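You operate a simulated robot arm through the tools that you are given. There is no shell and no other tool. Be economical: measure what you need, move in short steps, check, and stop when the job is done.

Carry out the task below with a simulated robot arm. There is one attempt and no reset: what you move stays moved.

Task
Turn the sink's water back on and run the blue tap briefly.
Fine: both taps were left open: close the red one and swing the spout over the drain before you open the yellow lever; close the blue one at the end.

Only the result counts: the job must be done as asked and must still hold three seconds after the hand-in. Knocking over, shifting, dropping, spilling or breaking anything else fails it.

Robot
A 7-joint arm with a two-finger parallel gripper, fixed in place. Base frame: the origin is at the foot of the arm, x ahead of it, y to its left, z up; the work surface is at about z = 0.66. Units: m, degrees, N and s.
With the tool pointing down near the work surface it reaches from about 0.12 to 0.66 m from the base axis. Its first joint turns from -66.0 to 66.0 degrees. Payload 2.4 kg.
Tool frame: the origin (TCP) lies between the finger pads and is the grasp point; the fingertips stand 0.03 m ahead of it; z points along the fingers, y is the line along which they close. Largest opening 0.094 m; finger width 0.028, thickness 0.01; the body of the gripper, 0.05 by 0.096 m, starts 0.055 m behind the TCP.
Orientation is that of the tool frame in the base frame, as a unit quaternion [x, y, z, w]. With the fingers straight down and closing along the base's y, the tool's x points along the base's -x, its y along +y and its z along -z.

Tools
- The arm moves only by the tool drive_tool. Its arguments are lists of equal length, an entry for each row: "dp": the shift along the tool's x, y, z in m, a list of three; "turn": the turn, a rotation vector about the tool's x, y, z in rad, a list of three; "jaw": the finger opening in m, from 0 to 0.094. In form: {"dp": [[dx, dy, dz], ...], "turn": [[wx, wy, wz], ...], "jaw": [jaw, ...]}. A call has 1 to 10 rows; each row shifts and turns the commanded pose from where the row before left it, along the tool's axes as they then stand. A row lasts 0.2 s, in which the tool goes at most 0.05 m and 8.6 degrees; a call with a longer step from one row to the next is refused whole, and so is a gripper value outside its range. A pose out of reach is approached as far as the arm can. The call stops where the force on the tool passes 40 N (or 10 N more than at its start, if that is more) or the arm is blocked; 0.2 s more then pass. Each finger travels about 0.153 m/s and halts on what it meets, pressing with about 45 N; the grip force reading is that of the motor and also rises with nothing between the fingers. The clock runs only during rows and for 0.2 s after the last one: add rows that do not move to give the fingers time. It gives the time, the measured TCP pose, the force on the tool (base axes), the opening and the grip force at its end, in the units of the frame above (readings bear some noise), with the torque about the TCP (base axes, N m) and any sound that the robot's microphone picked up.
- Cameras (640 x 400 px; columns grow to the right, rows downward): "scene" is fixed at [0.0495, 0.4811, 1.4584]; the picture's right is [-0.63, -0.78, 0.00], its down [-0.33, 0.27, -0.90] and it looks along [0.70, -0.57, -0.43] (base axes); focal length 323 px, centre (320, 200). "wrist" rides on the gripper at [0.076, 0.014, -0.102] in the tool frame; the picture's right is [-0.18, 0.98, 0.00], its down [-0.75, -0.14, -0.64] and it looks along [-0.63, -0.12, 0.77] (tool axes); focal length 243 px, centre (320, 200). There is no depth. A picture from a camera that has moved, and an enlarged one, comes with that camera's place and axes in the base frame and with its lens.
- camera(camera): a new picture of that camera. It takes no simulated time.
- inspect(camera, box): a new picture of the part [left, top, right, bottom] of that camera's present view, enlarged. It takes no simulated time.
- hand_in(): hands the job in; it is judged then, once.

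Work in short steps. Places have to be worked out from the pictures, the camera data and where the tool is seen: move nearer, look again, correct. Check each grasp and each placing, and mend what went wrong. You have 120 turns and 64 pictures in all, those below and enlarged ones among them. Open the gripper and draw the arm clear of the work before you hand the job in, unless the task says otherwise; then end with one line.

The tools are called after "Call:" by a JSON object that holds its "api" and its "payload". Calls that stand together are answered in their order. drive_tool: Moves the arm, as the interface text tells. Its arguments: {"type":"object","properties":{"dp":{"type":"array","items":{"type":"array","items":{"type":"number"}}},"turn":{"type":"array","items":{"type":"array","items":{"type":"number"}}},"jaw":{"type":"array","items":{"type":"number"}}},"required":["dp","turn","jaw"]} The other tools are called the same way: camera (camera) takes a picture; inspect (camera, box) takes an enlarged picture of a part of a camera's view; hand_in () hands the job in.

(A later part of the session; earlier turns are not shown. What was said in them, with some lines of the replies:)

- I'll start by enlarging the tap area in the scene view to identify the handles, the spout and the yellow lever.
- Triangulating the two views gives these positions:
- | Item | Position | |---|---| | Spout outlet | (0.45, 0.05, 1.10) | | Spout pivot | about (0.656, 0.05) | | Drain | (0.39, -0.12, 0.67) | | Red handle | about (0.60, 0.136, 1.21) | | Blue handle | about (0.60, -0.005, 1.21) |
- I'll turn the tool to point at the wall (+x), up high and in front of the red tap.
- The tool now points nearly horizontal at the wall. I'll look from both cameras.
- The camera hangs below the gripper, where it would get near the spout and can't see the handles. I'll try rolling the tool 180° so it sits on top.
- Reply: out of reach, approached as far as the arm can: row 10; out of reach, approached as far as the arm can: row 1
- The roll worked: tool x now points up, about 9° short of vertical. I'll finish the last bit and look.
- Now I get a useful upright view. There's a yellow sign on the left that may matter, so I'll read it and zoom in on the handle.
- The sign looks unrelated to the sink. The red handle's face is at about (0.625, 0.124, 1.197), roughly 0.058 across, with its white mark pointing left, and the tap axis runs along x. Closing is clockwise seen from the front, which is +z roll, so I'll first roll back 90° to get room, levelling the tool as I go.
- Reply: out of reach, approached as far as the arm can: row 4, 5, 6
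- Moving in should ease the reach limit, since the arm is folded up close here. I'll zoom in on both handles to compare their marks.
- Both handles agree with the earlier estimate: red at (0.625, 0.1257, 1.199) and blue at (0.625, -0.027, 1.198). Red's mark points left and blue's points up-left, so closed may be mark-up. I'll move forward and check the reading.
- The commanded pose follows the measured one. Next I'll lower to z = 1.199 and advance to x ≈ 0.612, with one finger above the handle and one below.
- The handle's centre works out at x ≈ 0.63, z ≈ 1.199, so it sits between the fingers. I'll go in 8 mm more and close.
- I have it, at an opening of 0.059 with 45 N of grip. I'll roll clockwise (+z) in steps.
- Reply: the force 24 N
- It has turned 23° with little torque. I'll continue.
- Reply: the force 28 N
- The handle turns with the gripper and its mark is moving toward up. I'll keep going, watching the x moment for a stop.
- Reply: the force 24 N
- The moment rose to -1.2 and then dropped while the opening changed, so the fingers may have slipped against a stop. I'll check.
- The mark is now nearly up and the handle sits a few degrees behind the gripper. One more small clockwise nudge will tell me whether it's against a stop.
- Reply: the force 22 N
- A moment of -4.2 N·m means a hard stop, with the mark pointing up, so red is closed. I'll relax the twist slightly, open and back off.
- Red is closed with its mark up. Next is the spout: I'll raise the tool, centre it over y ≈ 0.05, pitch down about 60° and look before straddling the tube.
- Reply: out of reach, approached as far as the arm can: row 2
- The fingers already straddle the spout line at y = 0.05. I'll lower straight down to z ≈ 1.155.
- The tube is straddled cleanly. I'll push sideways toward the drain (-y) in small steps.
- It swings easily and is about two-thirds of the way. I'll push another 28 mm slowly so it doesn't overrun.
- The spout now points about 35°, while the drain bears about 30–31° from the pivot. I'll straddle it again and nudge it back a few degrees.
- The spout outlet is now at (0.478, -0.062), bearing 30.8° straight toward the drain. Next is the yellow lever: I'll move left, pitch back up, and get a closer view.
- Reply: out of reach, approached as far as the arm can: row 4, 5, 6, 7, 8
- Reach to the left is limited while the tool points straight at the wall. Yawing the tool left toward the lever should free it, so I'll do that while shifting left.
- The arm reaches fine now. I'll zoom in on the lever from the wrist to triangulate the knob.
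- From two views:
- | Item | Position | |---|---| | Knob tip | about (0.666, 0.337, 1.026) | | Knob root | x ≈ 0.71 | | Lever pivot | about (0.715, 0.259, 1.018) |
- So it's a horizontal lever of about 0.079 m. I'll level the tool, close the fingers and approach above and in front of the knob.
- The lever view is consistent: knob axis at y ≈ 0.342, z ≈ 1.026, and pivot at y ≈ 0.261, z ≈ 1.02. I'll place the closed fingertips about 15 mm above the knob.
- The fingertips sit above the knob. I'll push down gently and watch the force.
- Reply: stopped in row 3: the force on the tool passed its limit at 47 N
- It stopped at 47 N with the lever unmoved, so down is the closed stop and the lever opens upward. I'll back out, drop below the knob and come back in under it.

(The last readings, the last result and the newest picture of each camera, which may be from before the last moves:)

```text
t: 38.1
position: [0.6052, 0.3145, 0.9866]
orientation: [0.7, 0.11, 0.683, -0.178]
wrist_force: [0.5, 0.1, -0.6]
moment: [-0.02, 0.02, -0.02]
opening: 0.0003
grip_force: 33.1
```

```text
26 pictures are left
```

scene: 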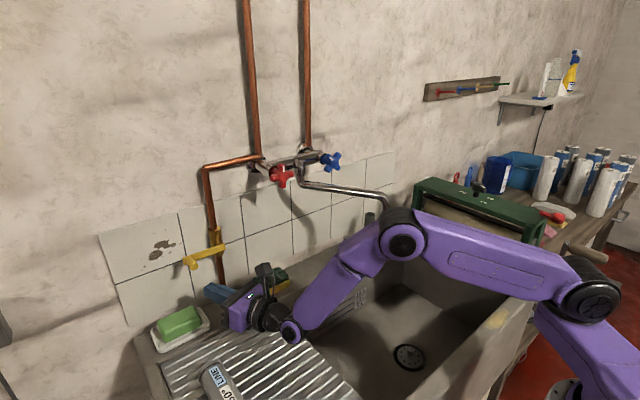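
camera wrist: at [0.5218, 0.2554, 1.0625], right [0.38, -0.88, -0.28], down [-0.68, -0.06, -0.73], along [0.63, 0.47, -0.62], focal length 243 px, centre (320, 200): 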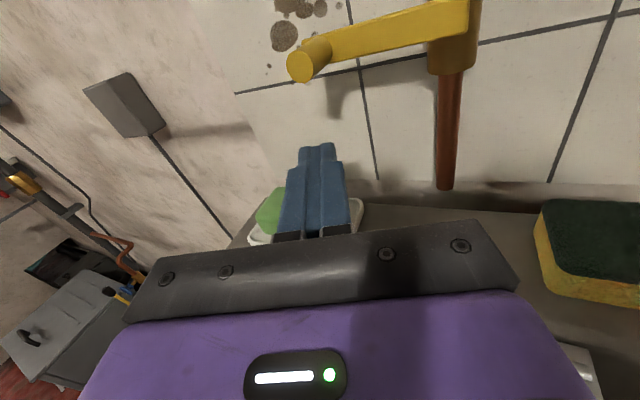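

The knob is now above the fingertips, at z ≈ 1.03. I'll go forward under it and push up in small steps.

Call:
{"api": "drive_tool", "payload": {"dp": [[0, 0.004, 0.03], [0, 0, 0.035], [0.01, 0, 0], [0.01, 0, 0], [0.01, 0, 0], [0.01, 0, 0]], "turn": [[0, 0, 0], [0, 0, 0], [0, 0, 0], [0, 0, 0], [0, 0, 0], [0, 0, 0]], "jaw": [0, 0, 0, 0, 0, 0]}}

Call:
{"api": "camera", "payload": {"camera": "wrist"}}

```text
t: 39.5
position: [0.6691, 0.3359, 1.0272]
orientation: [0.7, 0.11, 0.683, -0.178]
wrist_force: [-0.3, 1.3, -1.4]
moment: [-0.03, 0.01, -0.04]
opening: 0.0
grip_force: 33.1
```

```text
25 pictures are left
camera wrist: at [0.5848, 0.275, 1.1019], right [0.38, -0.88, -0.28], down [-0.68, -0.06, -0.73], along [0.63, 0.47, -0.62], focal length 243 px, centre (320, 200)
```

wrist: 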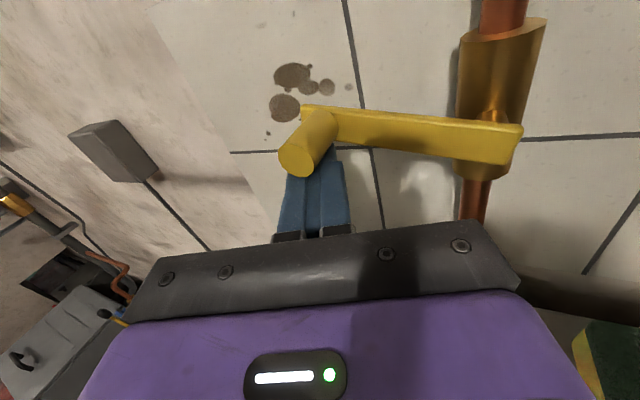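

The lever lifts freely. I'll follow the arc so the fingers finish pushing the knob to the right, with the lever vertical.

Call:
{"api": "drive_tool", "payload": {"dp": [[0.012, -0.001, 0], [0.0106, 0.0024, -0.0015], [0.0106, 0.0025, -0.0015], [0.0098, 0.0053, -0.0026], [0.0097, 0.0053, -0.0027], [0.0078, 0.008, -0.0037], [0.0078, 0.008, -0.0038]], "turn": [[0, 0, 0], [0, 0, 0], [0, 0, 0], [0, 0, 0], [0, 0, 0], [0, 0, 0], [0, 0, 0]], "jaw": [0, 0, 0, 0, 0, 0, 0]}}

Call:
{"api": "camera", "payload": {"camera": "wrist"}}

```text
t: 41.1
position: [0.669, 0.2944, 1.0876]
orientation: [0.705, 0.109, 0.678, -0.176]
wrist_force: [-3.4, -6.1, -23.9]
moment: [0.43, -0.33, 0.05]
opening: 0.0001
grip_force: 33.5
```

```text
24 pictures are left
camera wrist: at [0.5859, 0.2345, 1.1629], right [0.38, -0.88, -0.28], down [-0.69, -0.06, -0.72], along [0.62, 0.47, -0.63], focal length 243 px, centre (320, 200)
```

wrist: 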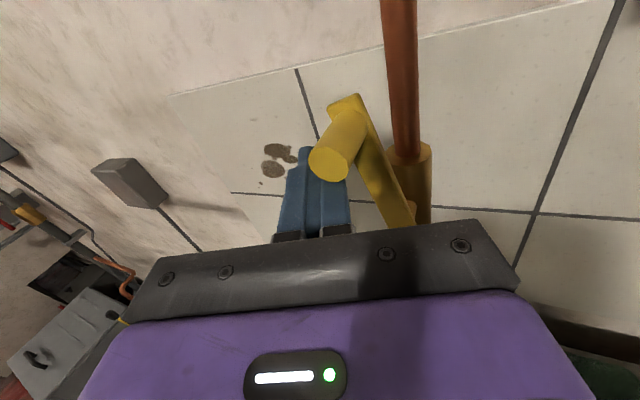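

The lever is at about 65–70° and the fingers press partly upward. I'll continue mostly to the right.

Call:
{"api": "drive_tool", "payload": {"dp": [[0.001, 0.008, -0.0035], [0.001, 0.008, -0.0035], [0.001, 0.008, -0.0035]], "turn": [[0, 0, 0], [0, 0, 0], [0, 0, 0]], "jaw": [0, 0, 0]}}

Call:
{"api": "camera", "payload": {"camera": "wrist"}}

```text
t: 41.9
position: [0.6666, 0.2743, 1.0896]
orientation: [0.702, 0.115, 0.679, -0.179]
wrist_force: [2.3, 13.0, -21.4]
moment: [0.13, -0.12, -0.04]
opening: 0.0002
grip_force: 32.8
```

```text
23 pictures are left
camera wrist: at [0.5826, 0.2145, 1.165], right [0.39, -0.88, -0.28], down [-0.68, -0.07, -0.73], along [0.62, 0.47, -0.63], focal length 243 px, centre (320, 200)
```

wrist: 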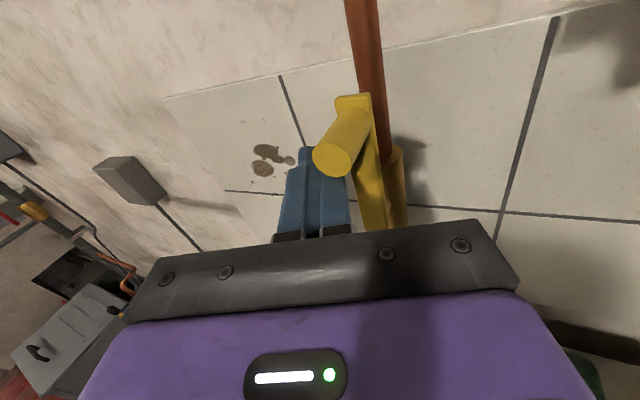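

The lever is nearly parallel to the pipe. I'll drop slightly to relieve the upward load and push right a bit more, feeling for the stop.

Call:
{"api": "drive_tool", "payload": {"dp": [[-0.006, 0.004, -0.002], [0, 0.008, -0.0035], [0, 0.008, -0.0035], [0, 0.006, -0.002]], "turn": [[0, 0, 0], [0, 0, 0], [0, 0, 0], [0, 0, 0]], "jaw": [0, 0, 0, 0]}}

Call:
{"api": "camera", "payload": {"camera": "wrist"}}

Call:
{"api": "camera", "payload": {"camera": "scene"}}

```text
t: 42.6
position: [0.6611, 0.2672, 1.0893]
orientation: [0.697, 0.119, 0.683, -0.183]
wrist_force: [-2.8, 2.0, -1.9]
moment: [-0.01, -0.07, 0.05]
opening: 0.0
grip_force: 32.7
stopped in row 3: the force on the tool passed its limit at 43 N (the readings are from after the stop); the commanded pose is now the measured one
```

```text
22 pictures are left
camera wrist: at [0.5783, 0.2047, 1.1627], right [0.4, -0.87, -0.28], down [-0.67, -0.08, -0.74], along [0.62, 0.48, -0.62], focal length 243 px, centre (320, 200)
```

wrist: 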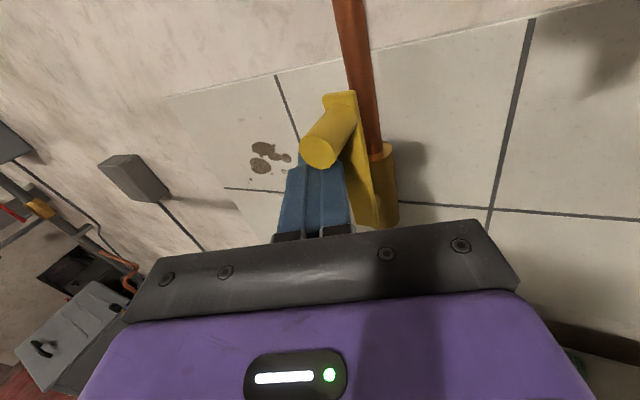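

```text
21 pictures are left
```

scene: 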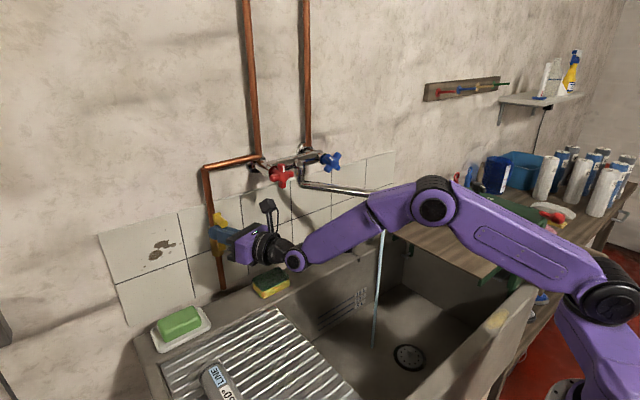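

Water is running from the spout into the basin near the drain. I'll back off and check that the lever is fully vertical.

Call:
{"api": "drive_tool", "payload": {"dp": [[-0.003, 0, -0.02], [0, 0, -0.04], [0, 0, -0.04]], "turn": [[0, 0, 0], [0, 0, 0], [0, 0, 0]], "jaw": [0, 0, 0]}}

Call:
{"api": "inspect", "payload": {"camera": "scene", "box": [140, 130, 460, 330]}}

```text
t: 43.4
position: [0.5708, 0.239, 1.0926]
orientation: [0.697, 0.117, 0.684, -0.178]
wrist_force: [0.2, 0.6, 0.5]
moment: [0.01, 0.03, 0.04]
opening: 0.0
grip_force: 33.0
out of reach, approached as far as the arm can: row 2, 3
```

```text
2.00 times, centred on (300, 230) of scene
camera zoom: at [0.0495, 0.4811, 1.4584], right [-0.63, -0.78, 0.0], down [-0.33, 0.27, -0.9], along [0.7, -0.57, -0.43], focal length 646 px, centre (360, 140)
```

zoom: 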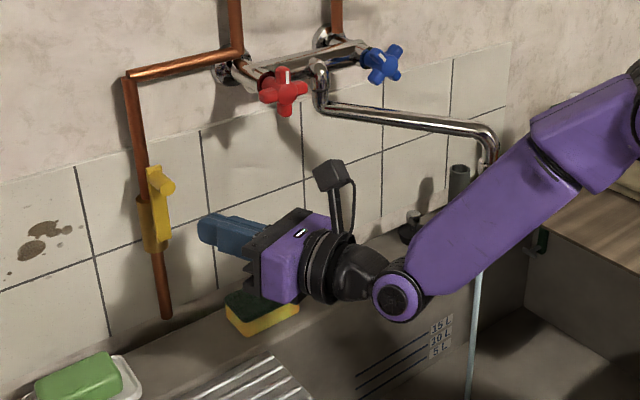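

The lever is fully upright, parallel to the pipe, and water is flowing. Now I'll rise above the handles, straighten the yaw and move over to the blue tap.

Call:
{"api": "drive_tool", "payload": {"dp": [[0.04, 0, 0], [0.04, 0, 0], [0.04, 0, 0], [0.04, 0, 0], [0.04, 0, 0], [0.02, 0.03, 0], [0, 0.03, 0], [0, 0.03, 0], [0, 0.03, 0], [0, 0.03, 0]], "turn": [[0, 0, 0], [0, 0, 0], [0, 0, 0], [0, 0, 0], [0, 0, 0], [-0.1, 0, 0], [-0.1, 0, 0], [-0.1, 0, 0], [-0.1, 0, 0], [0, 0, 0]], "jaw": [0, 0, 0, 0, 0, 0, 0, 0, 0, 0]}}

```text
t: 45.6
position: [0.613, 0.0756, 1.2976]
orientation: [0.719, -0.022, 0.693, -0.042]
wrist_force: [-0.6, 0.0, -0.2]
moment: [-0.04, 0.01, 0.04]
opening: 0.0
grip_force: 33.4
```

Call:
{"api": "drive_tool", "payload": {"dp": [[0, 0.04, 0], [0, 0.04, 0], [0, 0.043, 0], [-0.02, 0, 0]], "turn": [[-0.03, 0, 0], [0, 0.035, 0], [0, 0, -0.09], [0, 0, 0]], "jaw": [0, 0, 0, 0]}}

Call:
{"api": "camera", "payload": {"camera": "wrist"}}

Call:
{"api": "inspect", "payload": {"camera": "scene", "box": [230, 100, 430, 225]}}

```text
t: 46.6
position: [0.6138, -0.0463, 1.2645]
orientation: [0.708, 0.001, 0.706, 0.001]
wrist_force: [0.5, -0.3, -0.4]
moment: [-0.02, 0.0, 0.0]
opening: 0.0001
grip_force: 33.1
```

```text
19 pictures are left
camera wrist: at [0.5113, -0.0611, 1.342], right [0.0, -0.98, -0.18], down [-0.64, 0.14, -0.75], along [0.77, 0.12, -0.63], focal length 243 px, centre (320, 200)
```

wrist: 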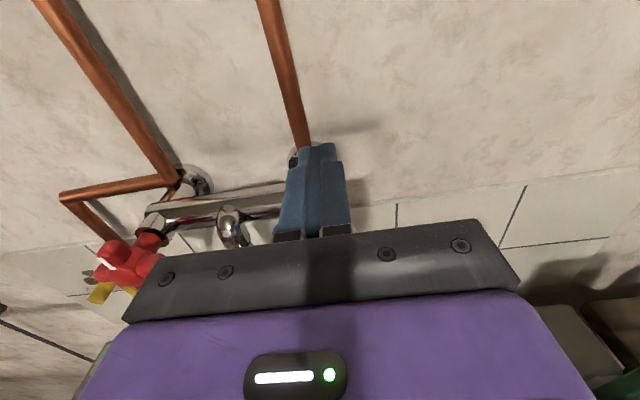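

```text
3.20 times, centred on (330, 162) of scene
camera zoom: at [0.0495, 0.481, 1.4584], right [-0.63, -0.78, 0.0], down [-0.33, 0.27, -0.9], along [0.7, -0.57, -0.43], focal length 1034 px, centre (288, 320)
```

zoom: 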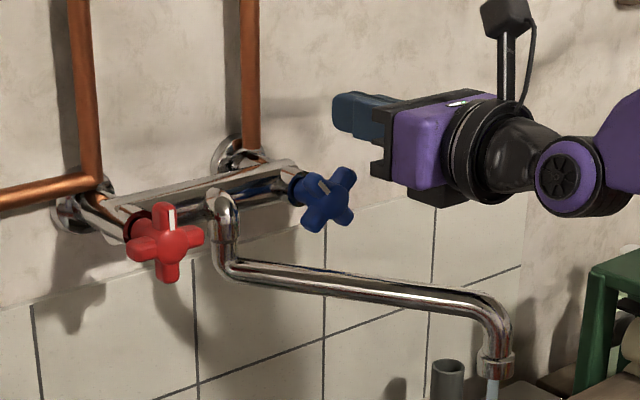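

The closed fingers are above blue's upper-right spoke. I'll push down so the handle turns clockwise toward closed.

Call:
{"api": "drive_tool", "payload": {"dp": [[-0.012, 0.002, 0.003], [-0.01, 0, 0], [-0.008, 0, 0], [-0.007, 0, 0], [-0.006, 0, 0], [-0.004, 0, 0]], "turn": [[0, 0, 0], [0, 0, 0], [0, 0, 0], [0, 0, 0], [0, 0, 0], [0, 0, 0]], "jaw": [0, 0, 0, 0, 0, 0]}}

Call:
{"api": "inspect", "payload": {"camera": "scene", "box": [230, 100, 430, 225]}}

```text
t: 48.0
position: [0.6168, -0.0567, 1.2195]
orientation: [0.707, -0.005, 0.707, 0.004]
wrist_force: [-5.1, -25.1, 13.1]
moment: [-0.27, 0.16, -0.16]
opening: 0.0
grip_force: 33.3
```

```text
3.20 times, centred on (330, 162) of scene
camera zoom: at [0.0491, 0.4801, 1.4587], right [-0.63, -0.78, 0.0], down [-0.33, 0.27, -0.9], along [0.7, -0.57, -0.43], focal length 1034 px, centre (288, 320)
```

zoom: 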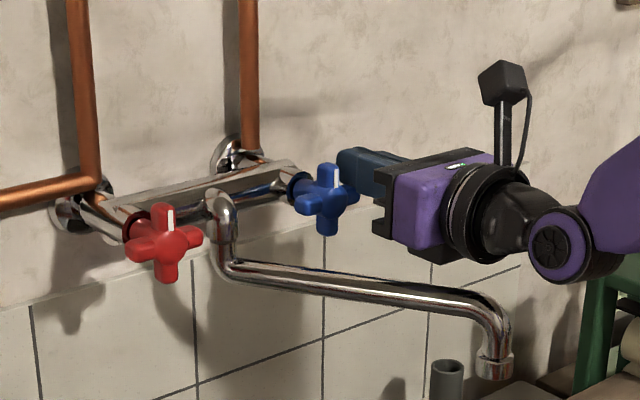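

The water has stopped and blue's mark is up. I'll ease right, away from the top spoke, then press the side spoke down a bit more to confirm it's against the stop.

Call:
{"api": "drive_tool", "payload": {"dp": [[0, 0.004, 0], [-0.004, 0, 0], [-0.004, 0, 0], [-0.003, 0, 0]], "turn": [[0, 0, 0], [0, 0, 0], [0, 0, 0], [0, 0, 0]], "jaw": [0, 0, 0, 0]}}

```text
t: 48.9
position: [0.6168, -0.0575, 1.2203]
orientation: [0.699, -0.003, 0.715, 0.002]
wrist_force: [-2.1, -2.2, 3.5]
moment: [0.0, 0.02, 0.01]
opening: 0.0
grip_force: 32.6
stopped in row 4: the force on the tool passed its limit at 41 N (the readings are from after the stop); the commanded pose is now the measured one
```

It reached a hard stop at 41 N with almost no motion, so blue is fully closed. I'll lift off, back away and check everything.

Call:
{"api": "drive_tool", "payload": {"dp": [[0.02, 0.003, 0], [0.04, 0, 0], [0.04, 0, -0.02], [0.02, 0, -0.04], [0, 0, -0.04]], "turn": [[0, 0, 0], [0, 0, 0], [0, 0, 0], [0, 0, 0], [0, 0, 0]], "jaw": [0, 0, 0.03, 0.06, 0.09]}}

Call:
{"api": "camera", "payload": {"camera": "wrist"}}

Call:
{"api": "camera", "payload": {"camera": "scene"}}

Call:
{"api": "inspect", "payload": {"camera": "scene", "box": [180, 130, 420, 280]}}

```text
t: 50.1
position: [0.5154, -0.0577, 1.3363]
orientation: [0.7, -0.002, 0.714, 0.002]
wrist_force: [0.6, 0.1, 0.7]
moment: [0.02, 0.0, -0.04]
opening: 0.0898
grip_force: 0.0
```

```text
16 pictures are left
camera wrist: at [0.413, -0.0712, 1.4111], right [0.0, -0.98, -0.18], down [-0.63, 0.15, -0.77], along [0.78, 0.11, -0.62], focal length 243 px, centre (320, 200)
```

wrist: 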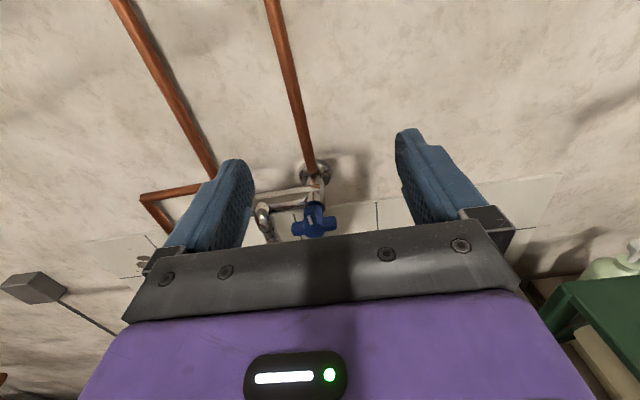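

```text
15 pictures are left
```

scene: 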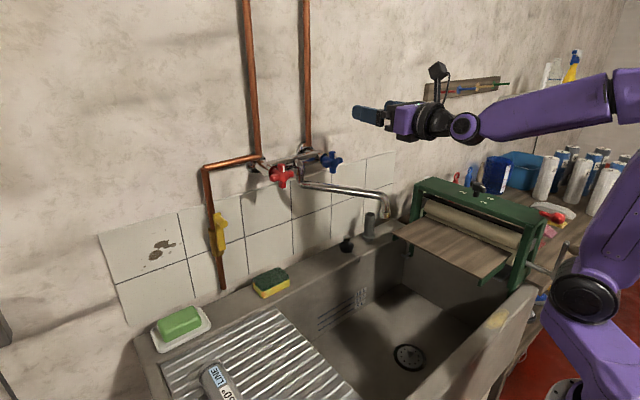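

```text
2.67 times, centred on (300, 205) of scene
camera zoom: at [0.0495, 0.4811, 1.4584], right [-0.63, -0.78, 0.0], down [-0.33, 0.27, -0.9], along [0.7, -0.57, -0.43], focal length 862 px, centre (373, 187)
```

zoom: 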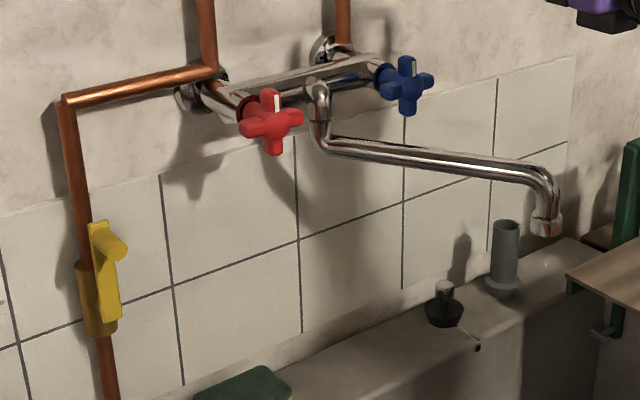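

Both taps have their marks up and are closed. The lever is upright, the spout points at the drain, the water is off, nothing else has moved and the arm is clear. I'll hand it in.

Call:
{"api": "hand_in", "payload": {}}

```text
The job is handed in.
```

I closed the red tap, swung the spout toward the drain and opened the yellow lever. The blue tap ran for about five seconds and is now closed, and the job is handed in.
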